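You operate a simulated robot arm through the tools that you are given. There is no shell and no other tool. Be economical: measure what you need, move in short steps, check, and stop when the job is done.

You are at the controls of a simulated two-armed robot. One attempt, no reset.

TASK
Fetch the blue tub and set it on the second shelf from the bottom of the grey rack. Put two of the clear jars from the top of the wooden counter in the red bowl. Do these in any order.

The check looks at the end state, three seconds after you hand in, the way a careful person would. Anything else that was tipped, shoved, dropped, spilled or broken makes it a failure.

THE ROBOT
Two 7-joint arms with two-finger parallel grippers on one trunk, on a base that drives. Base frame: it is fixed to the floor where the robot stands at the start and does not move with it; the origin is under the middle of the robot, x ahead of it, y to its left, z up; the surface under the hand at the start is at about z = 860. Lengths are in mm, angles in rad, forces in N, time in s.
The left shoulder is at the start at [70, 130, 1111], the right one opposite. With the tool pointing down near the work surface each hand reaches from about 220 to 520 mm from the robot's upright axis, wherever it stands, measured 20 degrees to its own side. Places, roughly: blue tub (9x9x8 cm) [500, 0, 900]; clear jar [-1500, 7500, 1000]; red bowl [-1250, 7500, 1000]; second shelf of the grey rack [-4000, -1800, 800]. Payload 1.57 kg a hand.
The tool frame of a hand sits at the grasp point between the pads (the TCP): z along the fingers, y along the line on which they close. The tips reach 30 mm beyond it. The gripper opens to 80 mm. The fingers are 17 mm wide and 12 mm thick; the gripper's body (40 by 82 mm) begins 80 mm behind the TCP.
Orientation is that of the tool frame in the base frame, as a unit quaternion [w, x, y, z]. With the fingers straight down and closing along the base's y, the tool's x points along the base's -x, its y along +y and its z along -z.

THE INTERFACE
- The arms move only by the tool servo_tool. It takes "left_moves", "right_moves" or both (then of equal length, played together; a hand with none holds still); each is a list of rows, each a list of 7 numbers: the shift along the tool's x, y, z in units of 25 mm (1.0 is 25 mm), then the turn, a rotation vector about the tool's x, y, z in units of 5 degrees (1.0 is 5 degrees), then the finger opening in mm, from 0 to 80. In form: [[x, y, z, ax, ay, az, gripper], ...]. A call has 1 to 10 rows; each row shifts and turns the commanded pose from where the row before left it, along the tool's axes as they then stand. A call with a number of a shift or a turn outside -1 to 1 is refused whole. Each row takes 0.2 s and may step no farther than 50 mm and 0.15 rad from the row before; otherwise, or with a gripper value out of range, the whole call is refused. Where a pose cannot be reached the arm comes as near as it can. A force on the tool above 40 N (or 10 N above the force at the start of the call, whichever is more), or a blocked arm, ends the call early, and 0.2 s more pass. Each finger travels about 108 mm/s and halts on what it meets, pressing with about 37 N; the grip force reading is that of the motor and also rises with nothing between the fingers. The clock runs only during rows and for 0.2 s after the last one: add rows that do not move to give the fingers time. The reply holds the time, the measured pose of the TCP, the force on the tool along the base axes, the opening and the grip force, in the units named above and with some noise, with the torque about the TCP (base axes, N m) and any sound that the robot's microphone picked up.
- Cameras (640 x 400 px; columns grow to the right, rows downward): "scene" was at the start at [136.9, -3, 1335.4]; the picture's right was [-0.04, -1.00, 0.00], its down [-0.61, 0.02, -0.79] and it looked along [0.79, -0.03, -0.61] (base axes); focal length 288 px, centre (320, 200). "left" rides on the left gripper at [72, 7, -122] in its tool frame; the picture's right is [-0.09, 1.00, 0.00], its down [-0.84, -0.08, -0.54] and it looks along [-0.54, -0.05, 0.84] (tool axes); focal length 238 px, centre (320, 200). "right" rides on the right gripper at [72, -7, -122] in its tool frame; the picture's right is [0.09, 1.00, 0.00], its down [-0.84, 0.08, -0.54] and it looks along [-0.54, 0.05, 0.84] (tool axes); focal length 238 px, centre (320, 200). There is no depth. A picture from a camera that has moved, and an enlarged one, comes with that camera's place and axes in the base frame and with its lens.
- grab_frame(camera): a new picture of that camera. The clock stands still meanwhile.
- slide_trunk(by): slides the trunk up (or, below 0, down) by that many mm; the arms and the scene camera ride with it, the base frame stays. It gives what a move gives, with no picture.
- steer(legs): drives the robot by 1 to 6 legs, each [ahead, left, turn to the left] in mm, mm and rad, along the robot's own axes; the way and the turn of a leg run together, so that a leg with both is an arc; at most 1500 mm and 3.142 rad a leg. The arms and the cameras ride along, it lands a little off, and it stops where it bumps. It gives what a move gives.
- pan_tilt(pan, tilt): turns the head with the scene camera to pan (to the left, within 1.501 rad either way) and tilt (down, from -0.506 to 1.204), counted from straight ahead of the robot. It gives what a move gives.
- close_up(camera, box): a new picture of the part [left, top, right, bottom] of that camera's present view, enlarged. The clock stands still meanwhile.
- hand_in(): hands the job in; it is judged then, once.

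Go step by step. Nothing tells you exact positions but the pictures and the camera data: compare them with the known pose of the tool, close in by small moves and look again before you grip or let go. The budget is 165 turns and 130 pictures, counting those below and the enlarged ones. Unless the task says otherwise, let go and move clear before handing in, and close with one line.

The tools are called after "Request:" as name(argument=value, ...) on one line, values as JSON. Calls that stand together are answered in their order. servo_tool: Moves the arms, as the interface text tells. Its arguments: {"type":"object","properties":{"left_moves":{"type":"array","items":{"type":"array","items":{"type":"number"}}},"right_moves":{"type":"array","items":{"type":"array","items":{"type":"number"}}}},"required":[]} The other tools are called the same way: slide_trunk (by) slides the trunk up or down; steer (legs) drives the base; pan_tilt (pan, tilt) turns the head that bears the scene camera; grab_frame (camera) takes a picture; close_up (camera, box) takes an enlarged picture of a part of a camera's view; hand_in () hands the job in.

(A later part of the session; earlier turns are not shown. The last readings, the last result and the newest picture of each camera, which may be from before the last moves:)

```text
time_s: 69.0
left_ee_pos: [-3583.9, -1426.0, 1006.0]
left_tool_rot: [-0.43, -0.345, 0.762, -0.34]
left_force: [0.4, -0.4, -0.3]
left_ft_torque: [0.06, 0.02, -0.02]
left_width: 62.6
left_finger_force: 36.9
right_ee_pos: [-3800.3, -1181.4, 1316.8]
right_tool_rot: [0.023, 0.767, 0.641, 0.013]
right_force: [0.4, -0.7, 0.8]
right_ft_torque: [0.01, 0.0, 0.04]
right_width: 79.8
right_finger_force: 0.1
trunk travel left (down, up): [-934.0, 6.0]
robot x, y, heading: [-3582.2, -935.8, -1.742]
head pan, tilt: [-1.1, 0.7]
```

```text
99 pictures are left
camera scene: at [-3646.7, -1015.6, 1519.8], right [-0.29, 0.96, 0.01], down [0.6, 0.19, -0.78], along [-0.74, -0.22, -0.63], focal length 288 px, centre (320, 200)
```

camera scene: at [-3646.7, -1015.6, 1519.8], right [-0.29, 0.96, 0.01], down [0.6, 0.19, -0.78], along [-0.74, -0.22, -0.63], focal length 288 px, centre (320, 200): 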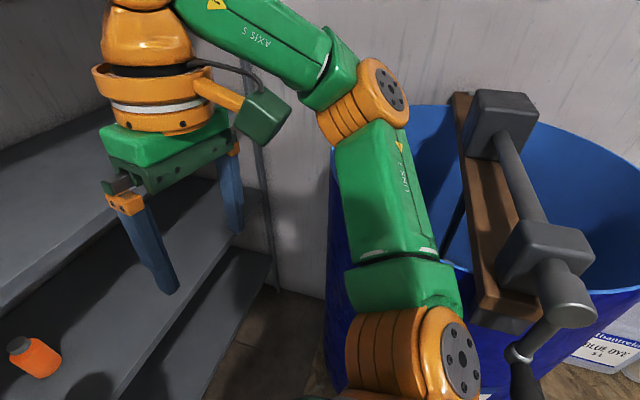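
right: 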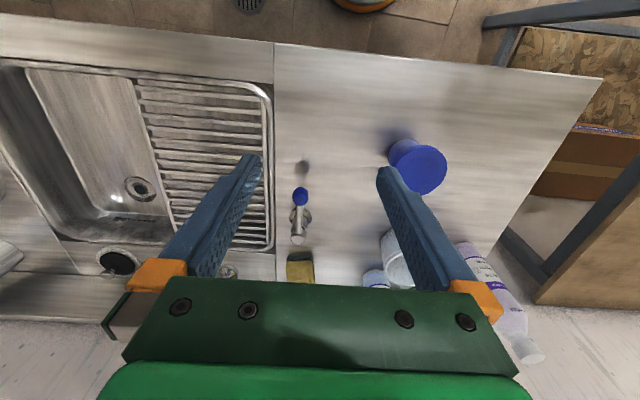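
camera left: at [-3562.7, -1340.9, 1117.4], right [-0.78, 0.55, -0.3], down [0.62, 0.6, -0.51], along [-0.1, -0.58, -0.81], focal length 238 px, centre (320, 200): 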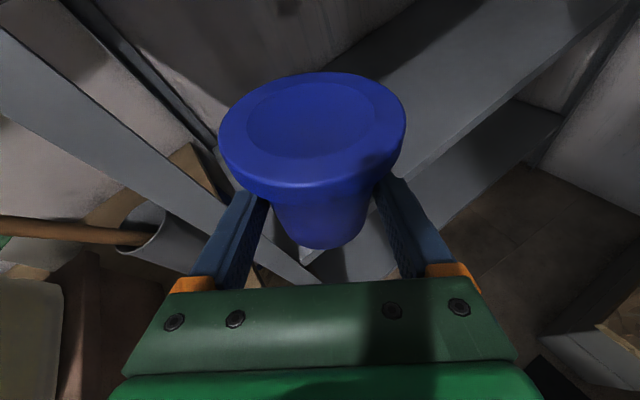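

The left arm flipped towards another elbow posture. I'll step back to the last good pose.

Request:
servo_tool(left_moves=[[0.4, 0.3, -0.03, -0.37, 0.17, -0.31, 40], [0.4, 0.3, -0.03, -0.37, 0.17, -0.31, 40], [0.4, 0.3, -0.03, -0.37, 0.17, -0.31, 40], [0.4, 0.3, -0.03, -0.37, 0.17, -0.31, 40], [0.4, 0.3, -0.03, -0.37, 0.17, -0.31, 40], [0.4, 0.3, -0.03, -0.37, 0.17, -0.31, 40]])

Request:
pan_tilt(pan=0.5, tilt=1.0)

Request:
grab_frame(camera="scene")

```text
time_s: 70.6
left_ee_pos: [-3618.1, -1415.8, 1030.9]
left_tool_rot: [-0.452, -0.321, 0.779, -0.292]
left_force: [0.0, -0.4, 0.9]
left_ft_torque: [0.02, 0.02, -0.01]
left_width: 62.4
left_finger_force: 37.1
right_ee_pos: [-3818.6, -1178.5, 1310.9]
right_tool_rot: [0.044, 0.767, 0.64, 0.021]
right_force: [0.2, 0.2, -0.3]
right_ft_torque: [0.01, -0.01, -0.04]
right_width: 79.9
right_finger_force: 0.0
trunk travel left (down, up): [-934.0, 6.0]
robot x, y, heading: [-3582.4, -937.7, -1.741]
head pan, tilt: [-1.1, 0.7]
stopped in row 6 (left hand): the arm was blocked; the commanded pose is now the measured one
```

```text
time_s: 72.3
left_ee_pos: [-3617.4, -1414.2, 1028.5]
left_tool_rot: [-0.452, -0.32, 0.781, -0.289]
left_force: [0.1, 0.0, 0.2]
left_ft_torque: [0.0, 0.01, 0.0]
left_width: 62.4
left_finger_force: 37.5
right_ee_pos: [-3816.2, -1180.2, 1311.9]
right_tool_rot: [0.043, 0.766, 0.641, 0.02]
right_force: [-0.8, 1.1, -0.3]
right_ft_torque: [0.0, -0.01, -0.02]
right_width: 80.1
right_finger_force: 0.0
trunk travel left (down, up): [-934.0, 6.0]
robot x, y, heading: [-3579.7, -936.0, -1.741]
head pan, tilt: [0.499, 1.0]
```

```text
98 pictures are left
camera scene: at [-3543.7, -1056.5, 1494.5], right [-0.95, -0.32, 0.02], down [-0.28, 0.8, -0.53], along [0.16, -0.51, -0.85], focal length 288 px, centre (320, 200)
```

scene: 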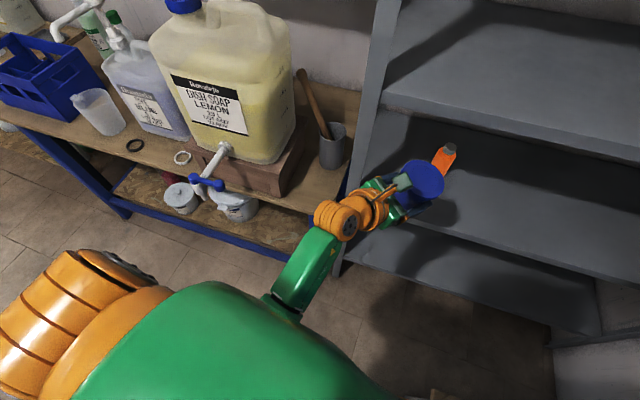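

The left upper arm lies across the front and pushes the right arm. I'll move the right hand forward, back to its original place ahead, to make room.

Request:
servo_tool(right_moves=[[-0.6, 0, 0, 0.1, 0, 0, 80], [-1, 0.2, 0, 0.2, 0.07, 0, 80], [-1, 0.2, 0, 0.2, 0.07, 0, 80], [-1, 0.2, 0, 0.2, 0.07, 0, 80], [-1, 0.2, 0, 0.2, 0.07, 0, 80]])

Request:
pan_tilt(pan=0, tilt=1.15)

Request:
grab_frame(camera="scene")

```text
time_s: 73.5
left_ee_pos: [-3615.9, -1416.2, 1029.8]
left_tool_rot: [-0.452, -0.32, 0.781, -0.289]
left_force: [-0.1, -0.7, 0.1]
left_ft_torque: [0.0, -0.02, -0.03]
left_width: 62.7
left_finger_force: 36.9
right_ee_pos: [-3820.4, -1295.3, 1313.4]
right_tool_rot: [-0.008, 0.766, 0.642, 0.002]
right_force: [0.0, 0.0, 0.4]
right_ft_torque: [0.02, -0.03, 0.01]
right_width: 80.1
right_finger_force: 0.0
trunk travel left (down, up): [-934.0, 6.0]
robot x, y, heading: [-3585.2, -933.5, -1.738]
head pan, tilt: [0.499, 1.0]
```

```text
time_s: 74.4
left_ee_pos: [-3617.0, -1414.9, 1031.2]
left_tool_rot: [-0.452, -0.32, 0.78, -0.29]
left_force: [0.5, 0.2, -0.4]
left_ft_torque: [-0.01, 0.03, 0.0]
left_width: 62.4
left_finger_force: 36.6
right_ee_pos: [-3821.8, -1292.8, 1313.7]
right_tool_rot: [-0.008, 0.767, 0.642, 0.002]
right_force: [0.4, -0.7, 0.3]
right_ft_torque: [0.06, -0.01, 0.04]
right_width: 80.3
right_finger_force: 0.1
trunk travel left (down, up): [-934.0, 6.0]
robot x, y, heading: [-3584.0, -933.1, -1.74]
head pan, tilt: [0.0, 1.15]
```

```text
97 pictures are left
camera scene: at [-3576.5, -1048.9, 1485.4], right [-0.99, 0.17, 0.02], down [0.15, 0.9, -0.41], along [-0.09, -0.4, -0.91], focal length 288 px, centre (320, 200)
```

scene: 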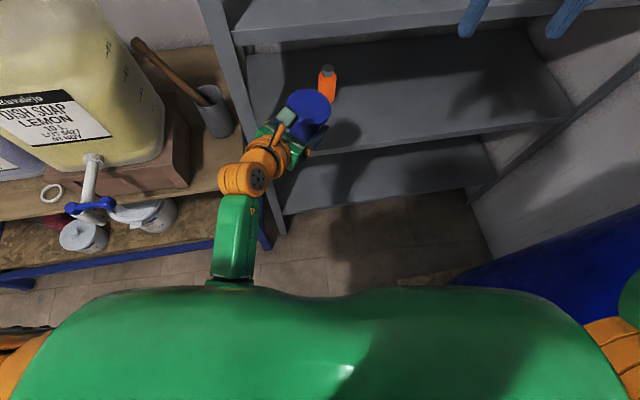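

What I took for an arm is the robot's chest; the left elbow is folded beneath it. I'll raise the left hand back up first, which should unfold the elbow, and lower the trunk later instead.

Request:
servo_tool(left_moves=[[0.89, -0.16, -0.42, 0, 0, 0, 40], [0.89, -0.16, -0.42, 0, 0, 0, 40], [0.89, -0.16, -0.42, 0, 0, 0, 40], [0.89, -0.16, -0.42, 0, 0, 0, 40]])

Request:
grab_frame(camera="scene")

```text
time_s: 74.9
left_ee_pos: [-3579.8, -1422.0, 1036.2]
left_tool_rot: [-0.399, -0.281, 0.81, -0.325]
left_force: [0.4, -0.7, 0.1]
left_ft_torque: [0.0, -0.03, 0.02]
left_width: 62.7
left_finger_force: 36.5
left hand out of reach, approached as far as the arm can: row 1, 2
right_ee_pos: [-3844.3, -1288.7, 1308.9]
right_tool_rot: [-0.001, 0.767, 0.642, 0.01]
right_force: [-0.7, 0.5, 0.3]
right_ft_torque: [0.01, 0.03, -0.02]
right_width: 80.1
right_finger_force: 0.0
trunk travel left (down, up): [-934.0, 6.0]
robot x, y, heading: [-3584.3, -933.8, -1.74]
head pan, tilt: [0.0, 1.15]
stopped in row 2 (left hand): the arm was blocked; the commanded pose is now the measured one
```

```text
96 pictures are left
camera scene: at [-3576.1, -1049.3, 1485.3], right [-0.98, 0.17, 0.02], down [0.15, 0.9, -0.41], along [-0.09, -0.4, -0.91], focal length 288 px, centre (320, 200)
```

scene: 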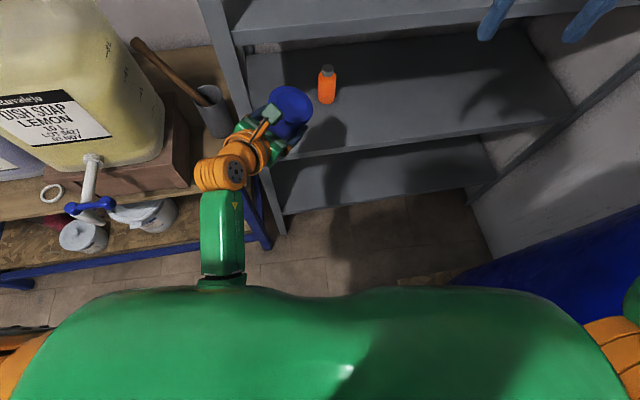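

The left arm is at a bad posture here, so I'll back out to open floor on the diagonal and set both arms up there, lowering the trunk rather than the arm.

Request:
steer(legs=[[-230, 165, 0], [-60, 250, 0]])

Request:
grab_frame(camera="scene")

```text
time_s: 78.3
left_ee_pos: [-3129.8, -1205.5, 1029.8]
left_tool_rot: [-0.384, -0.289, 0.813, -0.329]
left_force: [-0.2, 0.2, -0.4]
left_ft_torque: [0.0, -0.01, 0.04]
left_width: 62.3
left_finger_force: 36.7
right_ee_pos: [-3389.3, -1078.9, 1306.4]
right_tool_rot: [0.0, 0.765, 0.644, 0.01]
right_force: [-0.4, -0.1, 0.2]
right_ft_torque: [-0.04, -0.08, -0.01]
right_width: 80.1
right_finger_force: 0.1
trunk travel left (down, up): [-934.0, 6.0]
robot x, y, heading: [-3127.7, -723.3, -1.741]
head pan, tilt: [0.0, 1.15]
```

```text
95 pictures are left
camera scene: at [-3150.2, -833.1, 1483.4], right [-0.99, 0.17, 0.0], down [0.15, 0.9, -0.41], along [-0.06, -0.4, -0.91], focal length 288 px, centre (320, 200)
```

scene: 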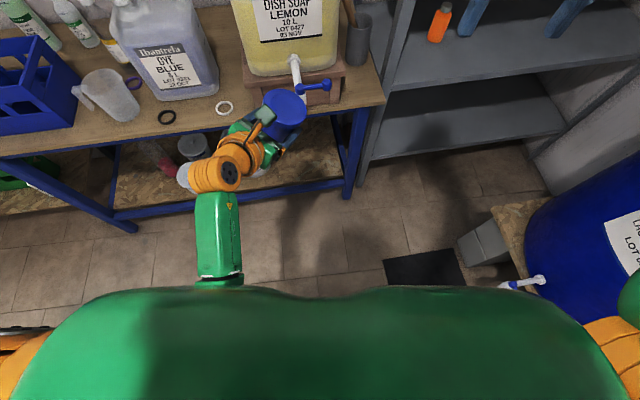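

From here: the rack front is near y −1507, the second shelf top is about z 760, and the platform blocks are at x < −3970. Now I bring the left arm back to the good posture used at the counter.

Request:
servo_tool(left_moves=[[0.86, 0.1, -0.26, -0.29, 0.42, -0.67, 40], [0.86, 0.1, -0.26, -0.29, 0.42, -0.67, 40], [0.86, 0.1, -0.26, -0.29, 0.42, -0.67, 40], [0.86, 0.1, -0.26, -0.29, 0.42, -0.67, 40], [0.86, 0.1, -0.26, -0.29, 0.42, -0.67, 40]])

Request:
grab_frame(camera="scene")

```text
time_s: 78.8
left_ee_pos: [-3085.3, -1209.0, 1031.5]
left_tool_rot: [-0.356, -0.279, 0.824, -0.342]
left_force: [0.1, -0.6, -0.3]
left_ft_torque: [0.01, 0.0, -0.01]
left_width: 62.5
left_finger_force: 37.0
left hand out of reach, approached as far as the arm can: row 1
right_ee_pos: [-3385.8, -1078.4, 1307.5]
right_tool_rot: [-0.001, 0.765, 0.644, 0.009]
right_force: [0.4, -0.8, 1.1]
right_ft_torque: [-0.05, -0.03, -0.03]
right_width: 80.0
right_finger_force: 0.1
trunk travel left (down, up): [-934.0, 6.0]
robot x, y, heading: [-3124.9, -724.1, -1.74]
head pan, tilt: [0.0, 1.15]
stopped in row 2 (left hand): the arm was blocked; the commanded pose is now the measured one
```

```text
94 pictures are left
camera scene: at [-3144.6, -832.1, 1483.6], right [-0.99, 0.17, 0.0], down [0.15, 0.9, -0.41], along [-0.07, -0.4, -0.91], focal length 288 px, centre (320, 200)
```

scene: 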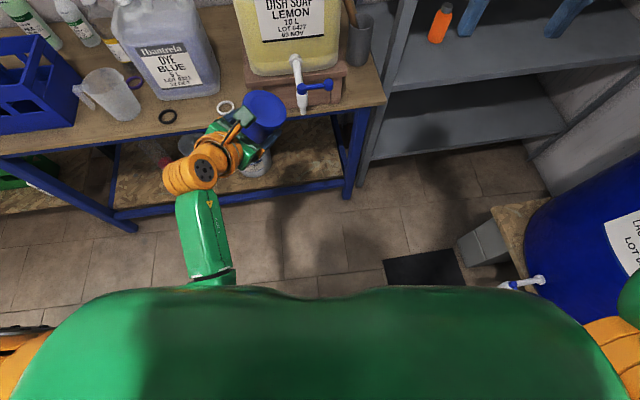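

The arm seems to be against a joint limit in this region. I'll try a gentler direction: towards its own side and up.

Request:
servo_tool(left_moves=[[-0.01, -0.39, -0.22, 0, 0, 0, 40], [-0.01, -0.39, -0.22, 0, 0, 0, 40], [-0.02, -0.78, -0.45, 0, 0, 0, 40], [-0.02, -0.78, -0.45, 0, 0, 0, 40]])

Request:
grab_frame(camera="scene")

```text
time_s: 79.8
left_ee_pos: [-3031.3, -1217.7, 1069.6]
left_tool_rot: [-0.358, -0.279, 0.824, -0.34]
left_force: [0.1, 0.7, 0.4]
left_ft_torque: [0.01, -0.02, 0.0]
left_width: 62.5
left_finger_force: 36.8
right_ee_pos: [-3384.7, -1077.9, 1307.7]
right_tool_rot: [-0.001, 0.765, 0.644, 0.008]
right_force: [0.6, 0.6, -0.8]
right_ft_torque: [0.01, 0.0, 0.02]
right_width: 80.1
right_finger_force: 0.0
trunk travel left (down, up): [-934.0, 6.0]
robot x, y, heading: [-3129.6, -721.5, -1.737]
head pan, tilt: [0.0, 1.15]
```

```text
93 pictures are left
camera scene: at [-3144.1, -831.9, 1483.6], right [-0.99, 0.17, 0.0], down [0.15, 0.9, -0.41], along [-0.07, -0.4, -0.91], focal length 288 px, centre (320, 200)
```

scene: 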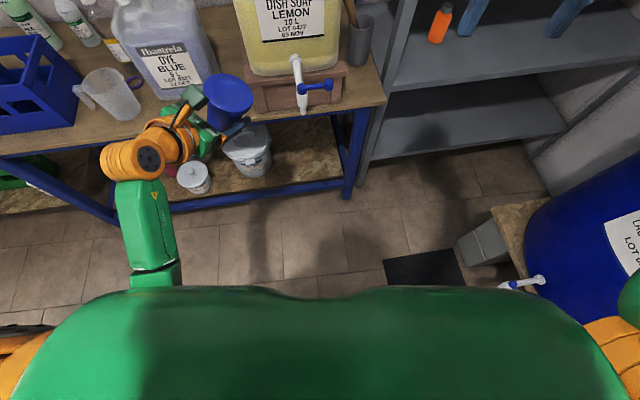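

That works. Now I level the tub again and point the hand about 12° right of ahead, holding the position.

Request:
servo_tool(left_moves=[[0, 0, 0, 0.24, 0.32, -0.91, 40], [0, 0, 0, 0.24, 0.32, -0.91, 40], [0, 0, 0, 0.24, 0.32, -0.91, 40], [0, 0, 0, 0.24, 0.32, -0.91, 40], [0, 0, 0, 0.24, 0.32, -0.91, 40], [0, 0, 0, 0.24, 0.32, -0.91, 40]])

Request:
grab_frame(camera="scene")

Request:
grab_frame(camera="left")

```text
time_s: 81.2
left_ee_pos: [-3032.2, -1218.0, 1070.2]
left_tool_rot: [-0.477, -0.458, 0.679, -0.319]
left_force: [0.2, -0.1, -0.2]
left_ft_torque: [0.01, 0.05, 0.0]
left_width: 62.5
left_finger_force: 37.1
right_ee_pos: [-3385.5, -1079.3, 1308.1]
right_tool_rot: [0.0, 0.765, 0.644, 0.008]
right_force: [0.1, -0.1, 0.3]
right_ft_torque: [0.01, -0.03, 0.01]
right_width: 80.1
right_finger_force: 0.0
trunk travel left (down, up): [-934.0, 6.0]
robot x, y, heading: [-3128.7, -720.0, -1.739]
head pan, tilt: [0.0, 1.15]
```

```text
92 pictures are left
camera scene: at [-3145.5, -831.6, 1483.6], right [-0.99, 0.17, 0.0], down [0.15, 0.9, -0.41], along [-0.07, -0.4, -0.91], focal length 288 px, centre (320, 200)
```

scene: 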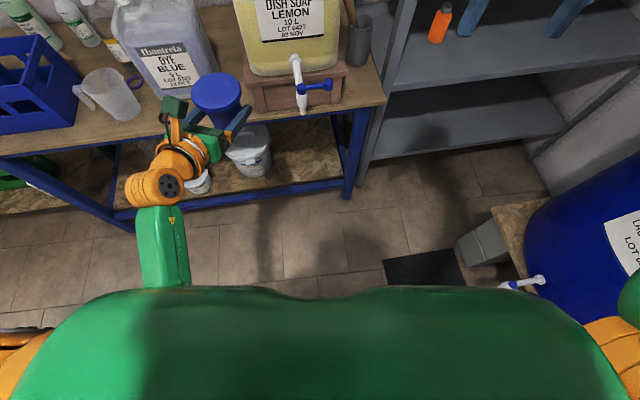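

```text
91 pictures are left
camera left: at [-3003.7, -1131.9, 1178.5], right [-0.91, 0.4, -0.08], down [0.37, 0.71, -0.6], along [-0.18, -0.58, -0.79], focal length 238 px, centre (320, 200)
```

left: 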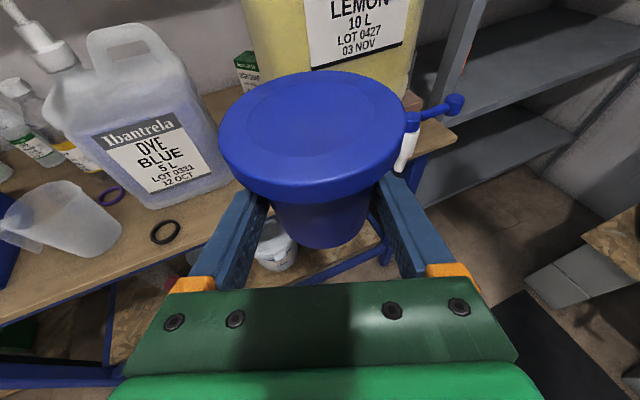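

The tub is level again. Next I raise the right hand to tuck its elbow up, and yaw the left hand to point straight ahead.

Request:
servo_tool(left_moves=[[0, 0, 0, 0.75, 0, -0.27, 40], [0, 0, 0, 0.75, 0, -0.27, 40], [0, 0, 0, 0.75, 0, -0.27, 40], [0, 0, 0, 0, 0, 0, 40], [0, 0, 0, 0, 0, 0, 40], [0, 0, 0, 0, 0, 0, 40], [0, 0, 0, 0, 0, 0, 40], [0, 0, 0, 0, 0, 0, 40], [0, 0, 0, 0, 0, 0, 40], [0, 0, 0, 0, 0, 0, 40]], right_moves=[[0, 0, -1, 0, 0, 0, 80], [0, 0, -1, 0, 0, 0, 80], [0, 0, -1, 0, 0, 0, 80], [0, 0, -1, 0, 0, 0, 80], [0, 0, -1, 0, 0, 0, 80], [0, 0, -1, 0, 0, 0, 80], [0, 0, -1, 0, 0, 0, 80], [0, 0, -1, 0, 0, 0, 80], [0, 0, -1, 0, 0, 0, 80], [0, 0, -1, 0, 0, 0, 80]])

Request:
pan_tilt(pan=-0.9, tilt=0.3)

Request:
grab_frame(camera="scene")

```text
time_s: 82.1
left_ee_pos: [-2982.5, -1221.8, 1061.9]
left_tool_rot: [-0.393, -0.49, 0.659, -0.413]
left_force: [0.2, 0.1, -0.4]
left_ft_torque: [-0.03, 0.04, -0.01]
left_width: 62.3
left_finger_force: 37.0
left hand out of reach, approached as far as the arm can: row 3
right_ee_pos: [-3395.8, -1067.8, 1351.1]
right_tool_rot: [0.001, 0.764, 0.645, 0.007]
right_force: [-0.1, 0.5, -0.1]
right_ft_torque: [0.0, 0.02, -0.03]
right_width: 79.7
right_finger_force: 0.1
right hand out of reach, approached as far as the arm can: row 2, 3, 4
trunk travel left (down, up): [-934.0, 6.0]
robot x, y, heading: [-3126.0, -723.0, -1.738]
head pan, tilt: [0.0, 1.15]
stopped in row 4 (left hand): the arm was blocked; the commanded pose is now the measured one
```

```text
time_s: 83.3
left_ee_pos: [-2982.3, -1222.7, 1059.7]
left_tool_rot: [-0.394, -0.49, 0.659, -0.412]
left_force: [-0.4, 0.7, -0.1]
left_ft_torque: [-0.01, 0.0, -0.02]
left_width: 62.1
left_finger_force: 36.6
right_ee_pos: [-3396.7, -1069.2, 1351.0]
right_tool_rot: [0.0, 0.764, 0.645, 0.007]
right_force: [-0.3, -0.6, -0.5]
right_ft_torque: [0.0, -0.02, 0.01]
right_width: 80.2
right_finger_force: 0.0
trunk travel left (down, up): [-934.0, 6.0]
robot x, y, heading: [-3126.9, -726.6, -1.737]
head pan, tilt: [-0.901, 0.3]
```

```text
90 pictures are left
camera scene: at [-3217.0, -818.2, 1552.7], right [-0.48, 0.88, 0.0], down [0.26, 0.14, -0.95], along [-0.84, -0.46, -0.3], focal length 288 px, centre (320, 200)
```

scene: 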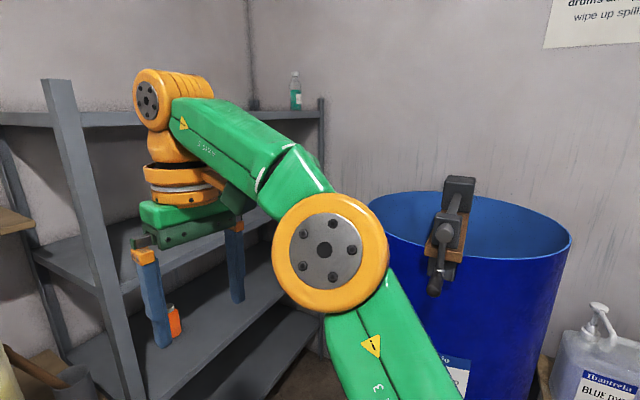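

Both limits are clear now: the left hand can't yaw much further left. I'll rotate it back to about 25° right of ahead, then bring it in front of the robot and slightly up.

Request:
servo_tool(left_moves=[[0, 0, 0, -0.85, 0.09, 0, 40], [0, 0, 0, -0.85, 0.09, 0, 40], [0, 0, 0, -0.85, 0.09, 0, 40], [0, 0, 0, -0.85, 0.09, 0, 40], [0, 0, 0, -0.85, 0.09, 0, 40], [0, 0, 0, -0.85, 0.09, 0, 40]], right_moves=[[0.3, 0, 0, 0, 0, 0, 80], [0.5, 0, 0, 0, 0, 0, 80], [0.5, 0, 0.3, 0, 0, 0, 80], [0.5, 0, 0.3, 0, 0, 0, 80], [0.5, 0, 0.3, 0, 0, 0, 80], [0.5, 0, 0.3, 0, 0, 0, 80]])

Request:
servo_tool(left_moves=[[0.37, 0.57, 0.32, 0, 0, 0, 40], [0.37, 0.57, 0.32, 0, 0, 0, 40], [0.37, 0.57, 0.32, 0, 0, 0, 40], [0.37, 0.57, 0.32, 0, 0, 0, 40], [0.37, 0.57, 0.32, 0, 0, 0, 40], [0.37, 0.57, 0.32, 0, 0, 0, 40]])

```text
time_s: 84.7
left_ee_pos: [-2983.4, -1221.2, 1061.6]
left_tool_rot: [-0.51, -0.382, 0.723, -0.266]
left_force: [-1.1, 0.3, 0.1]
left_ft_torque: [0.01, 0.0, 0.0]
left_width: 62.4
left_finger_force: 36.7
right_ee_pos: [-3383.8, -999.3, 1322.3]
right_tool_rot: [0.001, 0.764, 0.645, 0.008]
right_force: [-0.1, 0.2, 0.1]
right_ft_torque: [-0.02, -0.01, -0.05]
right_width: 80.2
right_finger_force: 0.0
trunk travel left (down, up): [-934.0, 6.0]
robot x, y, heading: [-3124.8, -722.3, -1.736]
head pan, tilt: [-0.901, 0.3]
```

```text
time_s: 86.1
left_ee_pos: [-3092.8, -1226.8, 1097.2]
left_tool_rot: [-0.51, -0.382, 0.723, -0.267]
left_force: [0.4, 0.1, -0.3]
left_ft_torque: [0.01, 0.0, 0.0]
left_width: 62.6
left_finger_force: 37.0
right_ee_pos: [-3384.5, -999.6, 1321.4]
right_tool_rot: [0.0, 0.765, 0.645, 0.008]
right_force: [-0.2, -0.5, 0.7]
right_ft_torque: [0.04, -0.03, 0.0]
right_width: 80.1
right_finger_force: 0.0
trunk travel left (down, up): [-934.0, 6.0]
robot x, y, heading: [-3128.9, -723.8, -1.734]
head pan, tilt: [-0.901, 0.3]
```

Request:
servo_tool(left_moves=[[0.18, 0.41, 0.49, 0, 0, 0, 40], [0.18, 0.41, 0.49, 0, 0, 0, 40], [0.18, 0.41, 0.49, 0, 0, 0, 40], [0.18, 0.41, 0.49, 0, 0, 0, 40]], right_moves=[[0, 0.6, 0, 0, 0, 0, 80], [0, 0.6, 0, 0, 0, 0, 80], [0, 0.6, 0, 0, 0, 0, 80], [0, 0.6, 0, 0, 0, 0, 80]])

Request:
slide_trunk(by=-240)

Request:
pan_tilt(pan=-0.6, tilt=0.7)

Request:
grab_frame(camera="scene")

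Request:
grab_frame(camera="left")

```text
time_s: 87.1
left_ee_pos: [-3155.6, -1246.9, 1097.0]
left_tool_rot: [-0.51, -0.383, 0.722, -0.268]
left_force: [-1.1, 0.2, -0.2]
left_ft_torque: [0.03, -0.02, -0.02]
left_width: 62.5
left_finger_force: 36.6
right_ee_pos: [-3324.5, -1009.8, 1321.3]
right_tool_rot: [0.0, 0.765, 0.645, 0.007]
right_force: [-0.1, -0.6, -0.5]
right_ft_torque: [-0.03, 0.0, 0.04]
right_width: 80.1
right_finger_force: 0.0
trunk travel left (down, up): [-934.0, 6.0]
robot x, y, heading: [-3127.2, -724.2, -1.735]
head pan, tilt: [-0.901, 0.3]
```

```text
time_s: 89.6
left_ee_pos: [-3154.0, -1245.6, 857.9]
left_tool_rot: [-0.51, -0.382, 0.723, -0.267]
left_force: [0.4, 0.5, -0.7]
left_ft_torque: [-0.04, 0.01, 0.0]
left_width: 62.4
left_finger_force: 37.6
right_ee_pos: [-3325.5, -1010.3, 1082.0]
right_tool_rot: [0.0, 0.765, 0.644, 0.007]
right_force: [-0.4, -0.4, -0.1]
right_ft_torque: [0.02, -0.01, -0.04]
right_width: 79.9
right_finger_force: 0.1
trunk travel left (down, up): [-694.0, 246.0]
robot x, y, heading: [-3126.6, -722.1, -1.738]
head pan, tilt: [-0.901, 0.3]
```

```text
time_s: 90.5
left_ee_pos: [-3155.2, -1246.7, 857.5]
left_tool_rot: [-0.51, -0.382, 0.723, -0.266]
left_force: [0.2, 0.3, -0.9]
left_ft_torque: [0.01, 0.01, 0.01]
left_width: 62.6
left_finger_force: 37.0
right_ee_pos: [-3324.4, -1009.6, 1081.5]
right_tool_rot: [0.001, 0.764, 0.645, 0.007]
right_force: [0.3, -0.2, 0.2]
right_ft_torque: [0.02, 0.01, -0.02]
right_width: 80.0
right_finger_force: 0.0
trunk travel left (down, up): [-694.0, 246.0]
robot x, y, heading: [-3125.1, -724.2, -1.74]
head pan, tilt: [-0.6, 0.7]
```

```text
89 pictures are left
camera scene: at [-3194.5, -834.1, 1276.8], right [-0.72, 0.69, 0.0], down [0.45, 0.46, -0.77], along [-0.53, -0.55, -0.64], focal length 288 px, centre (320, 200)
```

scene: 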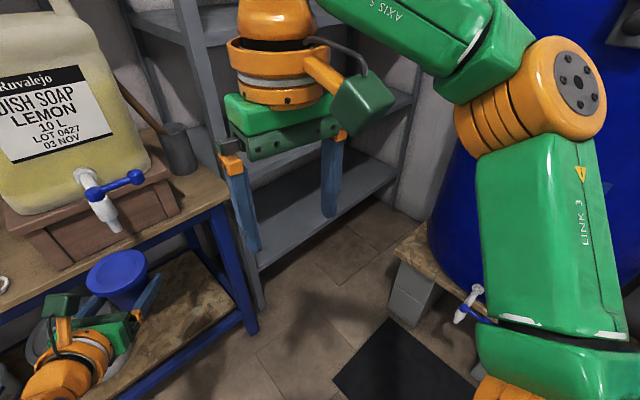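

```text
88 pictures are left
camera left: at [-3108.5, -1166.9, 967.3], right [-0.8, 0.59, -0.08], down [0.51, 0.61, -0.61], along [-0.31, -0.53, -0.79], focal length 238 px, centre (320, 200)
```

left: 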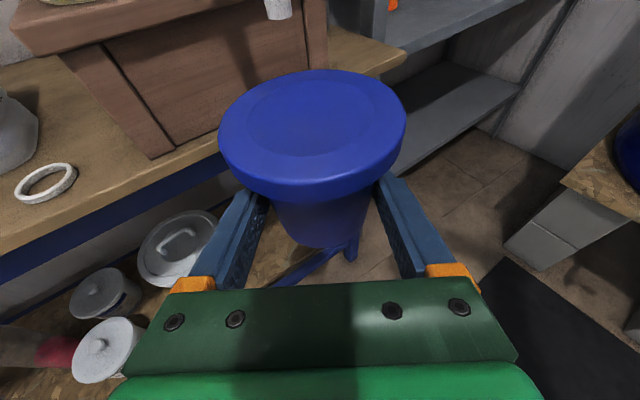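

The right elbow would come too near the barrel at this height. I'll push the right hand forward to pull the elbow in, and extend the left hand a bit further.

Request:
servo_tool(left_moves=[[0.155, -0.21, 0.425, 0, 0, 0, 40], [0.155, -0.21, 0.425, 0, 0, 0, 40], [0.155, -0.21, 0.425, 0, 0, 0, 40], [0.155, -0.21, 0.425, 0, 0, 0, 40]], right_moves=[[-0.8, 0.1, 0, 0, 0, 0, 80], [-0.8, 0.1, 0, 0, 0, 0, 80], [-0.8, 0.1, 0, 0, 0, 0, 80], [-0.8, 0.1, 0, 0, 0, 0, 80]])

Request:
grab_frame(camera="scene")

```text
time_s: 91.5
left_ee_pos: [-3163.7, -1295.1, 857.6]
left_tool_rot: [-0.509, -0.383, 0.723, -0.266]
left_force: [0.1, -0.7, -1.5]
left_ft_torque: [0.0, 0.0, 0.01]
left_width: 62.2
left_finger_force: 37.4
right_ee_pos: [-3327.6, -1090.4, 1080.1]
right_tool_rot: [0.0, 0.765, 0.644, 0.008]
right_force: [0.5, -0.8, -0.1]
right_ft_torque: [0.04, 0.01, -0.02]
right_width: 80.1
right_finger_force: 0.0
trunk travel left (down, up): [-694.0, 246.0]
robot x, y, heading: [-3127.9, -723.6, -1.739]
head pan, tilt: [-0.6, 0.7]
```

```text
87 pictures are left
camera scene: at [-3193.8, -835.7, 1276.6], right [-0.72, 0.69, 0.0], down [0.45, 0.46, -0.76], along [-0.53, -0.55, -0.64], focal length 288 px, centre (320, 200)
```

scene: 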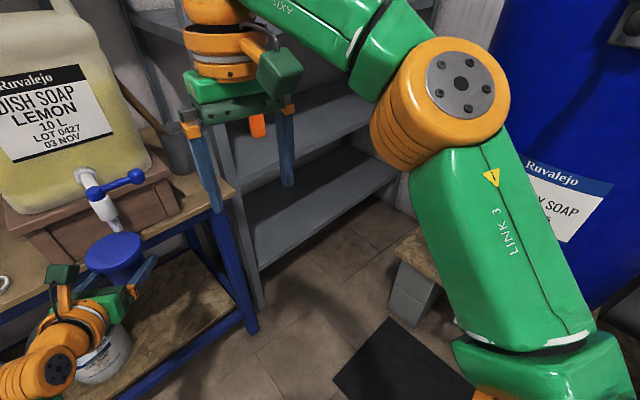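

Good: the elbow is in and the left hand is 570 mm ahead. One more extension of 40 mm, then I drive towards the rack, staying short of its face.

Request:
servo_tool(left_moves=[[0.155, -0.21, 0.425, 0, 0, 0, 40], [0.155, -0.21, 0.425, 0, 0, 0, 40], [0.155, -0.21, 0.425, 0, 0, 0, 40]])

Request:
steer(legs=[[190, -445, 0]])

Request:
grab_frame(camera="scene")

Request:
grab_frame(camera="left")

```text
time_s: 92.3
left_ee_pos: [-3169.5, -1330.1, 858.0]
left_tool_rot: [-0.51, -0.382, 0.723, -0.267]
left_force: [0.5, -0.2, -0.4]
left_ft_torque: [0.02, 0.0, 0.01]
left_width: 62.4
left_finger_force: 37.1
right_ee_pos: [-3328.6, -1088.5, 1079.0]
right_tool_rot: [0.001, 0.765, 0.645, 0.007]
right_force: [-0.2, -0.1, -0.2]
right_ft_torque: [0.01, 0.04, -0.01]
right_width: 79.9
right_finger_force: 0.1
trunk travel left (down, up): [-694.0, 246.0]
robot x, y, heading: [-3127.8, -726.6, -1.735]
head pan, tilt: [-0.6, 0.7]
```

```text
time_s: 95.2
left_ee_pos: [-3647.8, -1433.5, 861.0]
left_tool_rot: [-0.512, -0.38, 0.722, -0.267]
left_force: [-0.1, 1.0, 0.8]
left_ft_torque: [0.03, 0.0, -0.02]
left_width: 62.2
left_finger_force: 36.9
right_ee_pos: [-3805.5, -1188.9, 1083.6]
right_tool_rot: [0.001, 0.766, 0.643, 0.007]
right_force: [1.4, 1.0, 1.0]
right_ft_torque: [0.01, 0.02, 0.04]
right_width: 79.8
right_finger_force: 0.1
trunk travel left (down, up): [-694.0, 246.0]
robot x, y, heading: [-3604.5, -826.1, -1.747]
head pan, tilt: [-0.6, 0.7]
```

```text
86 pictures are left
camera scene: at [-3668.9, -935.1, 1281.0], right [-0.72, 0.7, 0.0], down [0.45, 0.46, -0.77], along [-0.54, -0.55, -0.64], focal length 288 px, centre (320, 200)
```

scene: 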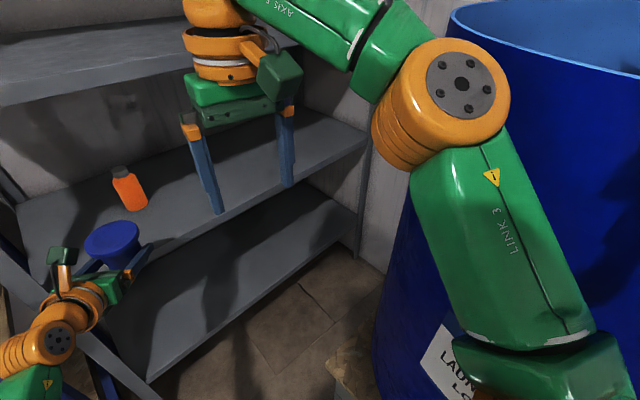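

```text
85 pictures are left
camera left: at [-3600.4, -1354.1, 970.2], right [-0.8, 0.59, -0.08], down [0.51, 0.61, -0.61], along [-0.31, -0.53, -0.79], focal length 238 px, centre (320, 200)
```

left: 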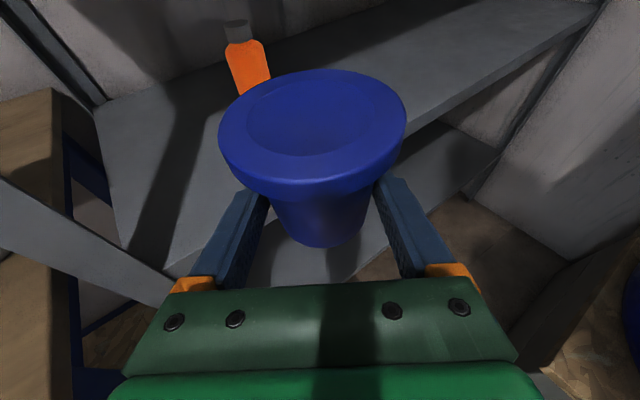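

All clear: shelf top is about z 755, the orange bottle is at (−3716, −1760). I drive 147 mm straight in.

Request:
steer(legs=[[147, 5, 0]])

Request:
grab_frame(camera="scene")

Request:
grab_frame(camera="left")

```text
time_s: 96.5
left_ee_pos: [-3664.2, -1594.2, 857.5]
left_tool_rot: [-0.513, -0.377, 0.725, -0.265]
left_force: [1.4, 0.6, 0.0]
left_ft_torque: [-0.02, 0.06, -0.12]
left_width: 62.1
left_finger_force: 36.9
right_ee_pos: [-3820.9, -1350.0, 1081.5]
right_tool_rot: [0.001, 0.769, 0.639, 0.006]
right_force: [0.3, -1.5, -0.1]
right_ft_torque: [0.08, 0.06, -0.01]
right_width: 79.9
right_finger_force: 0.1
trunk travel left (down, up): [-694.0, 246.0]
robot x, y, heading: [-3612.0, -987.9, -1.751]
head pan, tilt: [-0.6, 0.7]
```

```text
84 pictures are left
camera scene: at [-3663.3, -1099.5, 1279.8], right [-0.71, 0.7, 0.01], down [0.44, 0.46, -0.77], along [-0.55, -0.54, -0.64], focal length 288 px, centre (320, 200)
```

scene: 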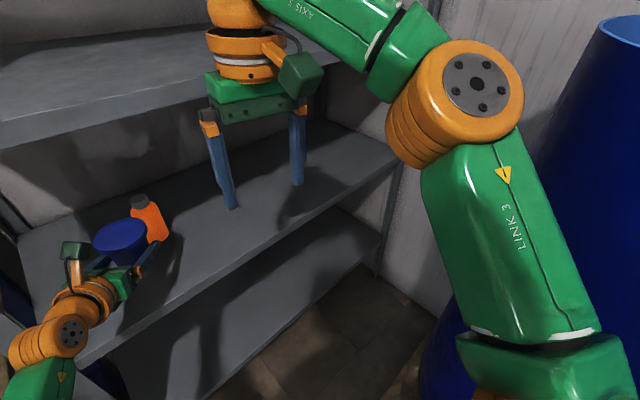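

```text
83 pictures are left
camera left: at [-3616.7, -1515.6, 967.3], right [-0.8, 0.6, -0.08], down [0.52, 0.6, -0.61], along [-0.31, -0.53, -0.79], focal length 238 px, centre (320, 200)
```

left: 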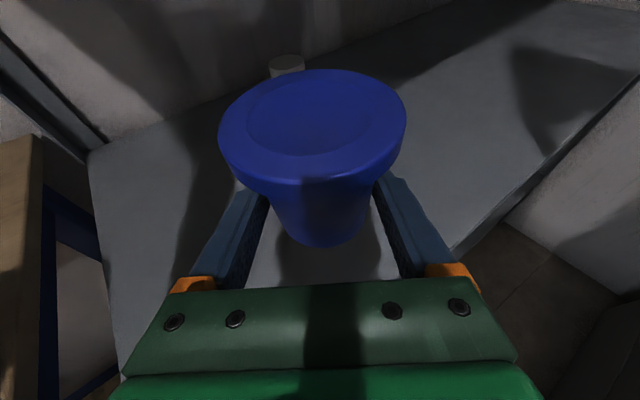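

The tub is over the shelf and level. I lower the trunk 45 mm and then feel for contact with the arm.

Request:
slide_trunk(by=-45)

Request:
close_up(camera="scene", box=[20, 170, 220, 330])

```text
time_s: 97.4
left_ee_pos: [-3679.4, -1595.8, 812.1]
left_tool_rot: [-0.508, -0.373, 0.729, -0.267]
left_force: [0.3, 0.5, 0.0]
left_ft_torque: [0.02, 0.0, 0.0]
left_width: 62.3
left_finger_force: 36.7
right_ee_pos: [-3838.1, -1350.3, 1030.7]
right_tool_rot: [0.007, 0.768, 0.64, 0.013]
right_force: [0.3, 0.3, -0.4]
right_ft_torque: [-0.02, 0.01, 0.01]
right_width: 79.8
right_finger_force: 0.0
trunk travel left (down, up): [-649.0, 291.0]
robot x, y, heading: [-3616.0, -989.0, -1.752]
head pan, tilt: [-0.6, 0.7]
```

```text
2.50 times, centred on (120, 250) of scene
camera zoom: at [-3663.7, -1102.6, 1234.4], right [-0.71, 0.7, 0.01], down [0.44, 0.46, -0.77], along [-0.55, -0.54, -0.64], focal length 721 px, centre (820, 75)
```

zoom: 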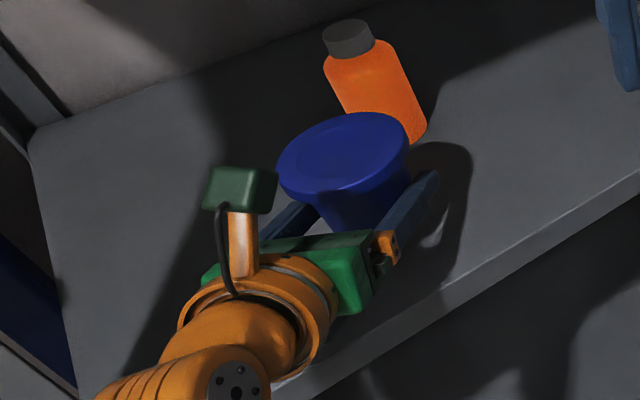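

Request:
servo_tool(left_moves=[[-0.19, 0, 0.068, 0, 0, 0, 40], [-0.19, 0, 0.068, 0, 0, 0, 40], [-0.19, 0, 0.068, 0, 0, 0, 40]])

Request:
close_up(camera="left", box=[200, 60, 440, 290])

```text
time_s: 98.2
left_ee_pos: [-3678.4, -1595.3, 795.9]
left_tool_rot: [-0.508, -0.374, 0.728, -0.268]
left_force: [0.4, 0.3, -0.6]
left_ft_torque: [-0.01, 0.0, 0.0]
left_width: 62.4
left_finger_force: 37.4
right_ee_pos: [-3837.8, -1349.5, 1032.4]
right_tool_rot: [0.006, 0.769, 0.639, 0.012]
right_force: [-0.3, -0.5, 0.6]
right_ft_torque: [-0.01, 0.03, -0.04]
right_width: 80.1
right_finger_force: 0.1
trunk travel left (down, up): [-649.0, 291.0]
robot x, y, heading: [-3617.8, -991.9, -1.756]
head pan, tilt: [-0.6, 0.7]
```

```text
1.74 times, centred on (320, 175) of left
camera zoom: at [-3631.9, -1515.1, 906.2], right [-0.79, 0.6, -0.1], down [0.53, 0.6, -0.6], along [-0.3, -0.53, -0.79], focal length 414 px, centre (320, 244)
```

zoom: 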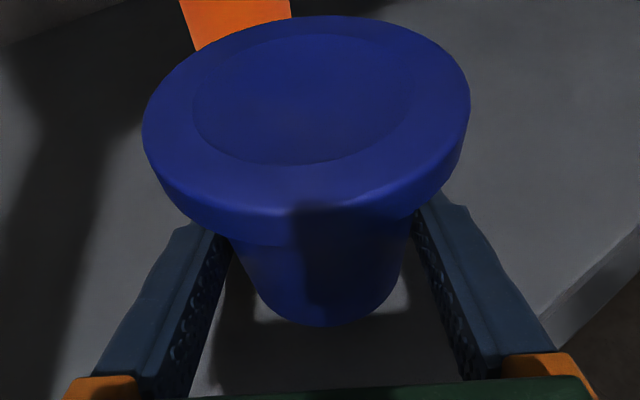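

Request:
servo_tool(left_moves=[[-0.15, 0, 0.055, 0, 0, 0, 40], [-0.15, 0, 0.055, 0, 0, 0, 40]])

Request:
servo_tool(left_moves=[[-0.11, 0, 0.04, 0, 0, 0, 40], [-0.11, 0, 0.04, 0, 0, 0, 40]])

```text
time_s: 98.8
left_ee_pos: [-3677.7, -1594.0, 788.4]
left_tool_rot: [-0.508, -0.373, 0.729, -0.266]
left_force: [-1.0, -0.2, -0.7]
left_ft_torque: [-0.01, 0.0, -0.02]
left_width: 62.5
left_finger_force: 37.1
right_ee_pos: [-3838.5, -1351.3, 1032.8]
right_tool_rot: [0.007, 0.768, 0.64, 0.012]
right_force: [0.6, -1.0, 0.1]
right_ft_torque: [-0.01, 0.01, 0.0]
right_width: 80.2
right_finger_force: 0.0
trunk travel left (down, up): [-649.0, 291.0]
robot x, y, heading: [-3617.9, -986.2, -1.753]
head pan, tilt: [-0.6, 0.7]
```

```text
time_s: 99.4
left_ee_pos: [-3677.7, -1594.2, 782.6]
left_tool_rot: [-0.507, -0.374, 0.729, -0.267]
left_force: [-0.3, 0.1, -0.2]
left_ft_torque: [0.01, -0.01, 0.01]
left_width: 62.6
left_finger_force: 37.2
right_ee_pos: [-3837.6, -1350.8, 1031.9]
right_tool_rot: [0.006, 0.769, 0.64, 0.012]
right_force: [0.1, -0.4, 0.0]
right_ft_torque: [-0.01, 0.0, -0.03]
right_width: 79.7
right_finger_force: 0.2
trunk travel left (down, up): [-649.0, 291.0]
robot x, y, heading: [-3616.0, -988.4, -1.753]
head pan, tilt: [-0.6, 0.7]
```

Request:
servo_tool(left_moves=[[-0.11, 0, 0.04, 0, 0, 0, 40], [-0.11, 0, 0.04, 0, 0, 0, 40]])

Request:
close_up(camera="left", box=[200, 60, 440, 290])

Request:
close_up(camera="scene", box=[20, 170, 220, 330])

```text
time_s: 100.0
left_ee_pos: [-3678.4, -1593.5, 779.3]
left_tool_rot: [-0.509, -0.372, 0.728, -0.268]
left_force: [-1.2, -1.7, 7.6]
left_ft_torque: [0.08, 0.2, 0.07]
left_width: 62.4
left_finger_force: 37.0
right_ee_pos: [-3837.7, -1349.2, 1033.2]
right_tool_rot: [0.008, 0.769, 0.64, 0.012]
right_force: [0.1, 0.4, -0.2]
right_ft_torque: [-0.02, 0.0, -0.02]
right_width: 79.9
right_finger_force: 0.0
trunk travel left (down, up): [-649.0, 291.0]
robot x, y, heading: [-3615.8, -989.4, -1.756]
head pan, tilt: [-0.6, 0.7]
```

```text
1.74 times, centred on (320, 175) of left
camera zoom: at [-3631.0, -1513.9, 888.0], right [-0.79, 0.6, -0.1], down [0.53, 0.6, -0.6], along [-0.3, -0.53, -0.79], focal length 414 px, centre (320, 244)
```

zoom: 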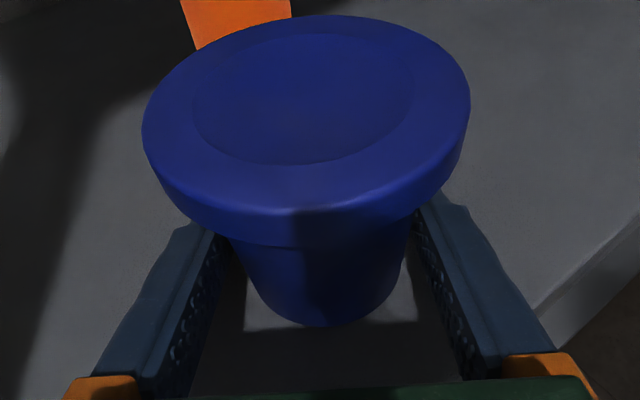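

```text
2.50 times, centred on (120, 250) of scene
camera zoom: at [-3663.8, -1100.5, 1234.8], right [-0.71, 0.7, 0.01], down [0.44, 0.46, -0.77], along [-0.55, -0.54, -0.64], focal length 721 px, centre (820, 75)
```

zoom: 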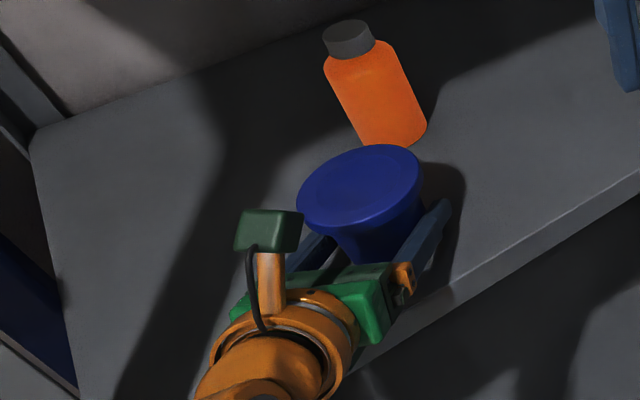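

Contact: 7.6 N at z 779. I open the fingers.

Request:
servo_tool(left_moves=[[0, 0, 0, 0, 0, 0, 64], [0, 0, 0, 0, 0, 0, 70], [0, 0, 0, 0, 0, 0, 80], [0, 0, 0, 0, 0, 0, 80]])

Request:
close_up(camera="left", box=[160, 60, 480, 290])

```text
time_s: 101.0
left_ee_pos: [-3677.0, -1593.6, 775.2]
left_tool_rot: [-0.508, -0.373, 0.729, -0.268]
left_force: [0.6, -0.5, 0.3]
left_ft_torque: [-0.01, -0.02, -0.02]
left_width: 80.3
left_finger_force: 0.0
right_ee_pos: [-3837.5, -1351.1, 1031.7]
right_tool_rot: [0.007, 0.768, 0.64, 0.012]
right_force: [-0.2, -0.4, 0.0]
right_ft_torque: [0.01, 0.02, 0.03]
right_width: 80.0
right_finger_force: 0.1
trunk travel left (down, up): [-649.0, 291.0]
robot x, y, heading: [-3618.7, -991.8, -1.754]
head pan, tilt: [-0.6, 0.7]
```

```text
1.74 times, centred on (320, 175) of left
camera zoom: at [-3631.2, -1515.0, 886.0], right [-0.79, 0.6, -0.1], down [0.53, 0.6, -0.6], along [-0.3, -0.53, -0.79], focal length 414 px, centre (320, 244)
```

zoom: 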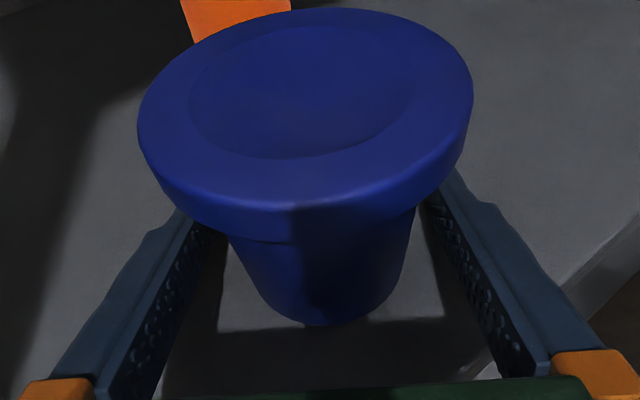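

Free on both sides. I withdraw the hand straight back along its pointing direction.

Request:
servo_tool(left_moves=[[-0.14, 0, -0.38, 0, 0, 0, 80], [-0.27, 0, -0.75, 0, 0, 0, 80], [-0.27, 0, -0.75, 0, 0, 0, 80], [-0.27, 0, -0.75, 0, 0, 0, 80], [-0.27, 0, -0.75, 0, 0, 0, 80], [-0.27, 0, -0.75, 0, 0, 0, 80]])

Request:
grab_frame(camera="left")

Request:
grab_frame(camera="scene")

```text
time_s: 102.4
left_ee_pos: [-3612.0, -1504.4, 778.2]
left_tool_rot: [-0.508, -0.374, 0.729, -0.267]
left_force: [-0.7, -1.1, 0.2]
left_ft_torque: [0.02, 0.04, 0.0]
left_width: 79.9
left_finger_force: 0.0
right_ee_pos: [-3837.8, -1347.9, 1033.4]
right_tool_rot: [0.006, 0.769, 0.639, 0.012]
right_force: [-0.4, -0.1, 0.0]
right_ft_torque: [-0.04, -0.03, 0.0]
right_width: 80.0
right_finger_force: 0.1
trunk travel left (down, up): [-649.0, 291.0]
robot x, y, heading: [-3616.2, -988.3, -1.753]
head pan, tilt: [-0.6, 0.7]
```

```text
77 pictures are left
camera left: at [-3566.6, -1425.2, 887.3], right [-0.79, 0.6, -0.1], down [0.53, 0.6, -0.6], along [-0.3, -0.53, -0.79], focal length 238 px, centre (320, 200)
```

left: 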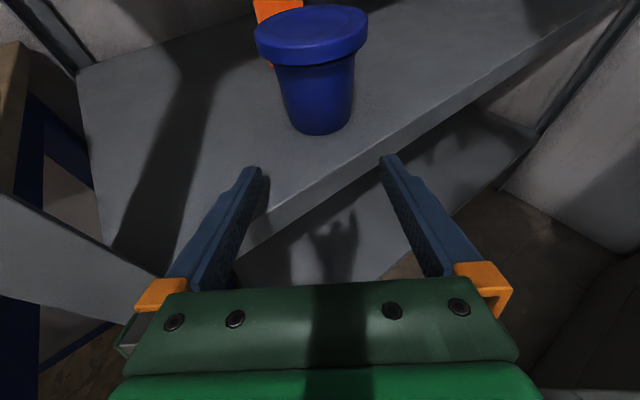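

```text
76 pictures are left
camera scene: at [-3663.7, -1101.6, 1234.6], right [-0.71, 0.7, 0.01], down [0.44, 0.46, -0.77], along [-0.55, -0.54, -0.64], focal length 288 px, centre (320, 200)
```

scene: 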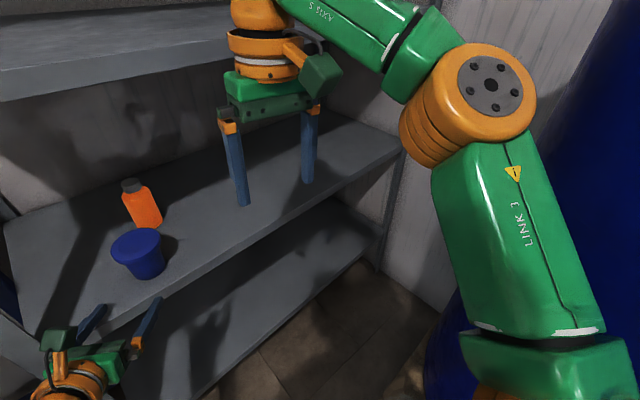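

The tub stands upright on the second shelf. I back out the way I came and turn towards +y to look at the way to the wooden counter.

Request:
steer(legs=[[-160, -5, 0], [-180, 445, 0], [-150, 0, 0]])

Request:
pan_tilt(pan=-1.5, tilt=0.2)

Request:
grab_frame(camera="scene")

```text
time_s: 103.6
left_ee_pos: [-3660.0, -1485.8, 778.2]
left_tool_rot: [-0.512, -0.326, 0.755, -0.248]
left_force: [-0.7, 0.4, 0.4]
left_ft_torque: [0.0, 0.01, 0.0]
left_width: 80.1
left_finger_force: 0.1
right_ee_pos: [-3875.4, -1302.7, 1024.9]
right_tool_rot: [0.021, 0.804, 0.594, 0.022]
right_force: [0.2, 0.3, -0.5]
right_ft_torque: [-0.02, -0.02, -0.01]
right_width: 79.9
right_finger_force: 0.1
trunk travel left (down, up): [-649.0, 291.0]
robot x, y, heading: [-3584.4, -980.5, -1.865]
head pan, tilt: [-0.6, 0.7]
stopped in leg 1: the robot was blocked; the commanded pose is now the measured one
```

```text
time_s: 104.8
left_ee_pos: [-3660.0, -1485.5, 778.1]
left_tool_rot: [-0.512, -0.326, 0.755, -0.248]
left_force: [0.0, -0.6, -0.4]
left_ft_torque: [0.03, 0.0, -0.01]
left_width: 80.0
left_finger_force: 0.0
right_ee_pos: [-3873.6, -1304.0, 1023.3]
right_tool_rot: [0.02, 0.803, 0.595, 0.022]
right_force: [-0.6, 0.0, 0.4]
right_ft_torque: [0.02, 0.02, 0.0]
right_width: 79.9
right_finger_force: 0.2
trunk travel left (down, up): [-649.0, 291.0]
robot x, y, heading: [-3582.5, -975.4, -1.864]
head pan, tilt: [-1.499, 0.201]
```

```text
75 pictures are left
camera scene: at [-3665.3, -1013.3, 1280.6], right [0.22, 0.98, 0.0], down [0.18, -0.04, -0.98], along [-0.96, 0.22, -0.18], focal length 288 px, centre (320, 200)
```

scene: 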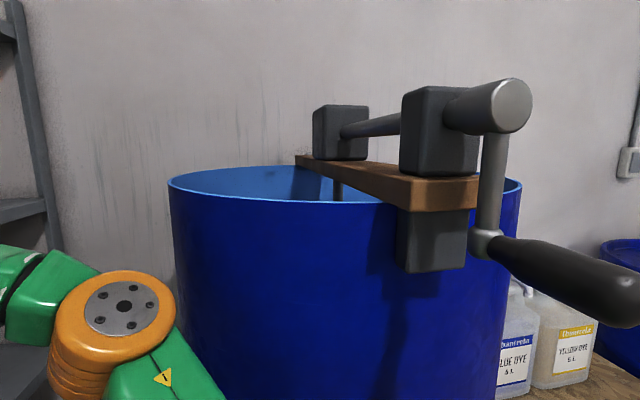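

Something on my right rear, likely the barrel's crank handle or tap, blocked the base. First I pull the left hand fully out of the rack, then move sideways away from the barrel.

Request:
servo_tool(left_moves=[[-0.25, 0.34, -0.68, 0, 0, 0, 80], [-0.25, 0.34, -0.68, 0, 0, 0, 80], [-0.25, 0.34, -0.68, 0, 0, 0, 80], [-0.25, 0.34, -0.68, 0, 0, 0, 80]])

Request:
grab_frame(camera="scene")

Request:
grab_frame(camera="left")

```text
time_s: 105.8
left_ee_pos: [-3637.7, -1406.7, 780.5]
left_tool_rot: [-0.516, -0.326, 0.754, -0.241]
left_force: [0.5, -0.4, -0.2]
left_ft_torque: [0.02, -0.03, 0.0]
left_width: 80.0
left_finger_force: 0.1
right_ee_pos: [-3874.2, -1303.5, 1024.1]
right_tool_rot: [0.021, 0.802, 0.596, 0.023]
right_force: [0.2, 0.4, -0.5]
right_ft_torque: [-0.01, -0.03, 0.01]
right_width: 79.6
right_finger_force: 0.1
trunk travel left (down, up): [-649.0, 291.0]
robot x, y, heading: [-3582.1, -978.6, -1.867]
head pan, tilt: [-1.499, 0.201]
```

```text
74 pictures are left
camera scene: at [-3665.1, -1012.3, 1280.6], right [0.22, 0.98, 0.0], down [0.18, -0.04, -0.98], along [-0.96, 0.22, -0.18], focal length 288 px, centre (320, 200)
```

scene: 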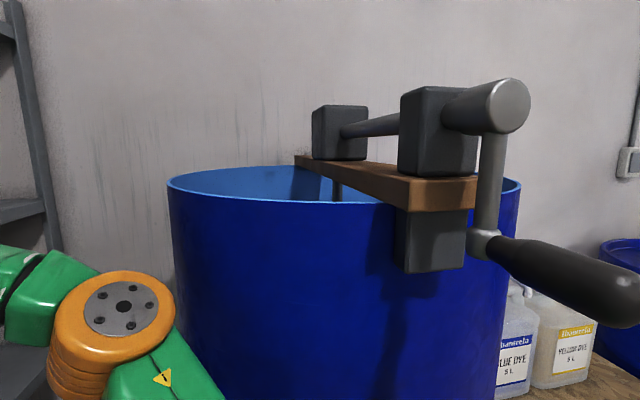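

```text
73 pictures are left
camera left: at [-3584.6, -1333.9, 890.6], right [-0.72, 0.69, -0.11], down [0.61, 0.53, -0.59], along [-0.35, -0.49, -0.8], focal length 238 px, centre (320, 200)
```

left: 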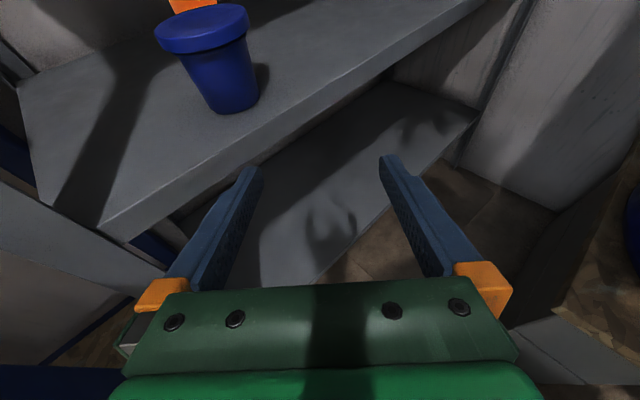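

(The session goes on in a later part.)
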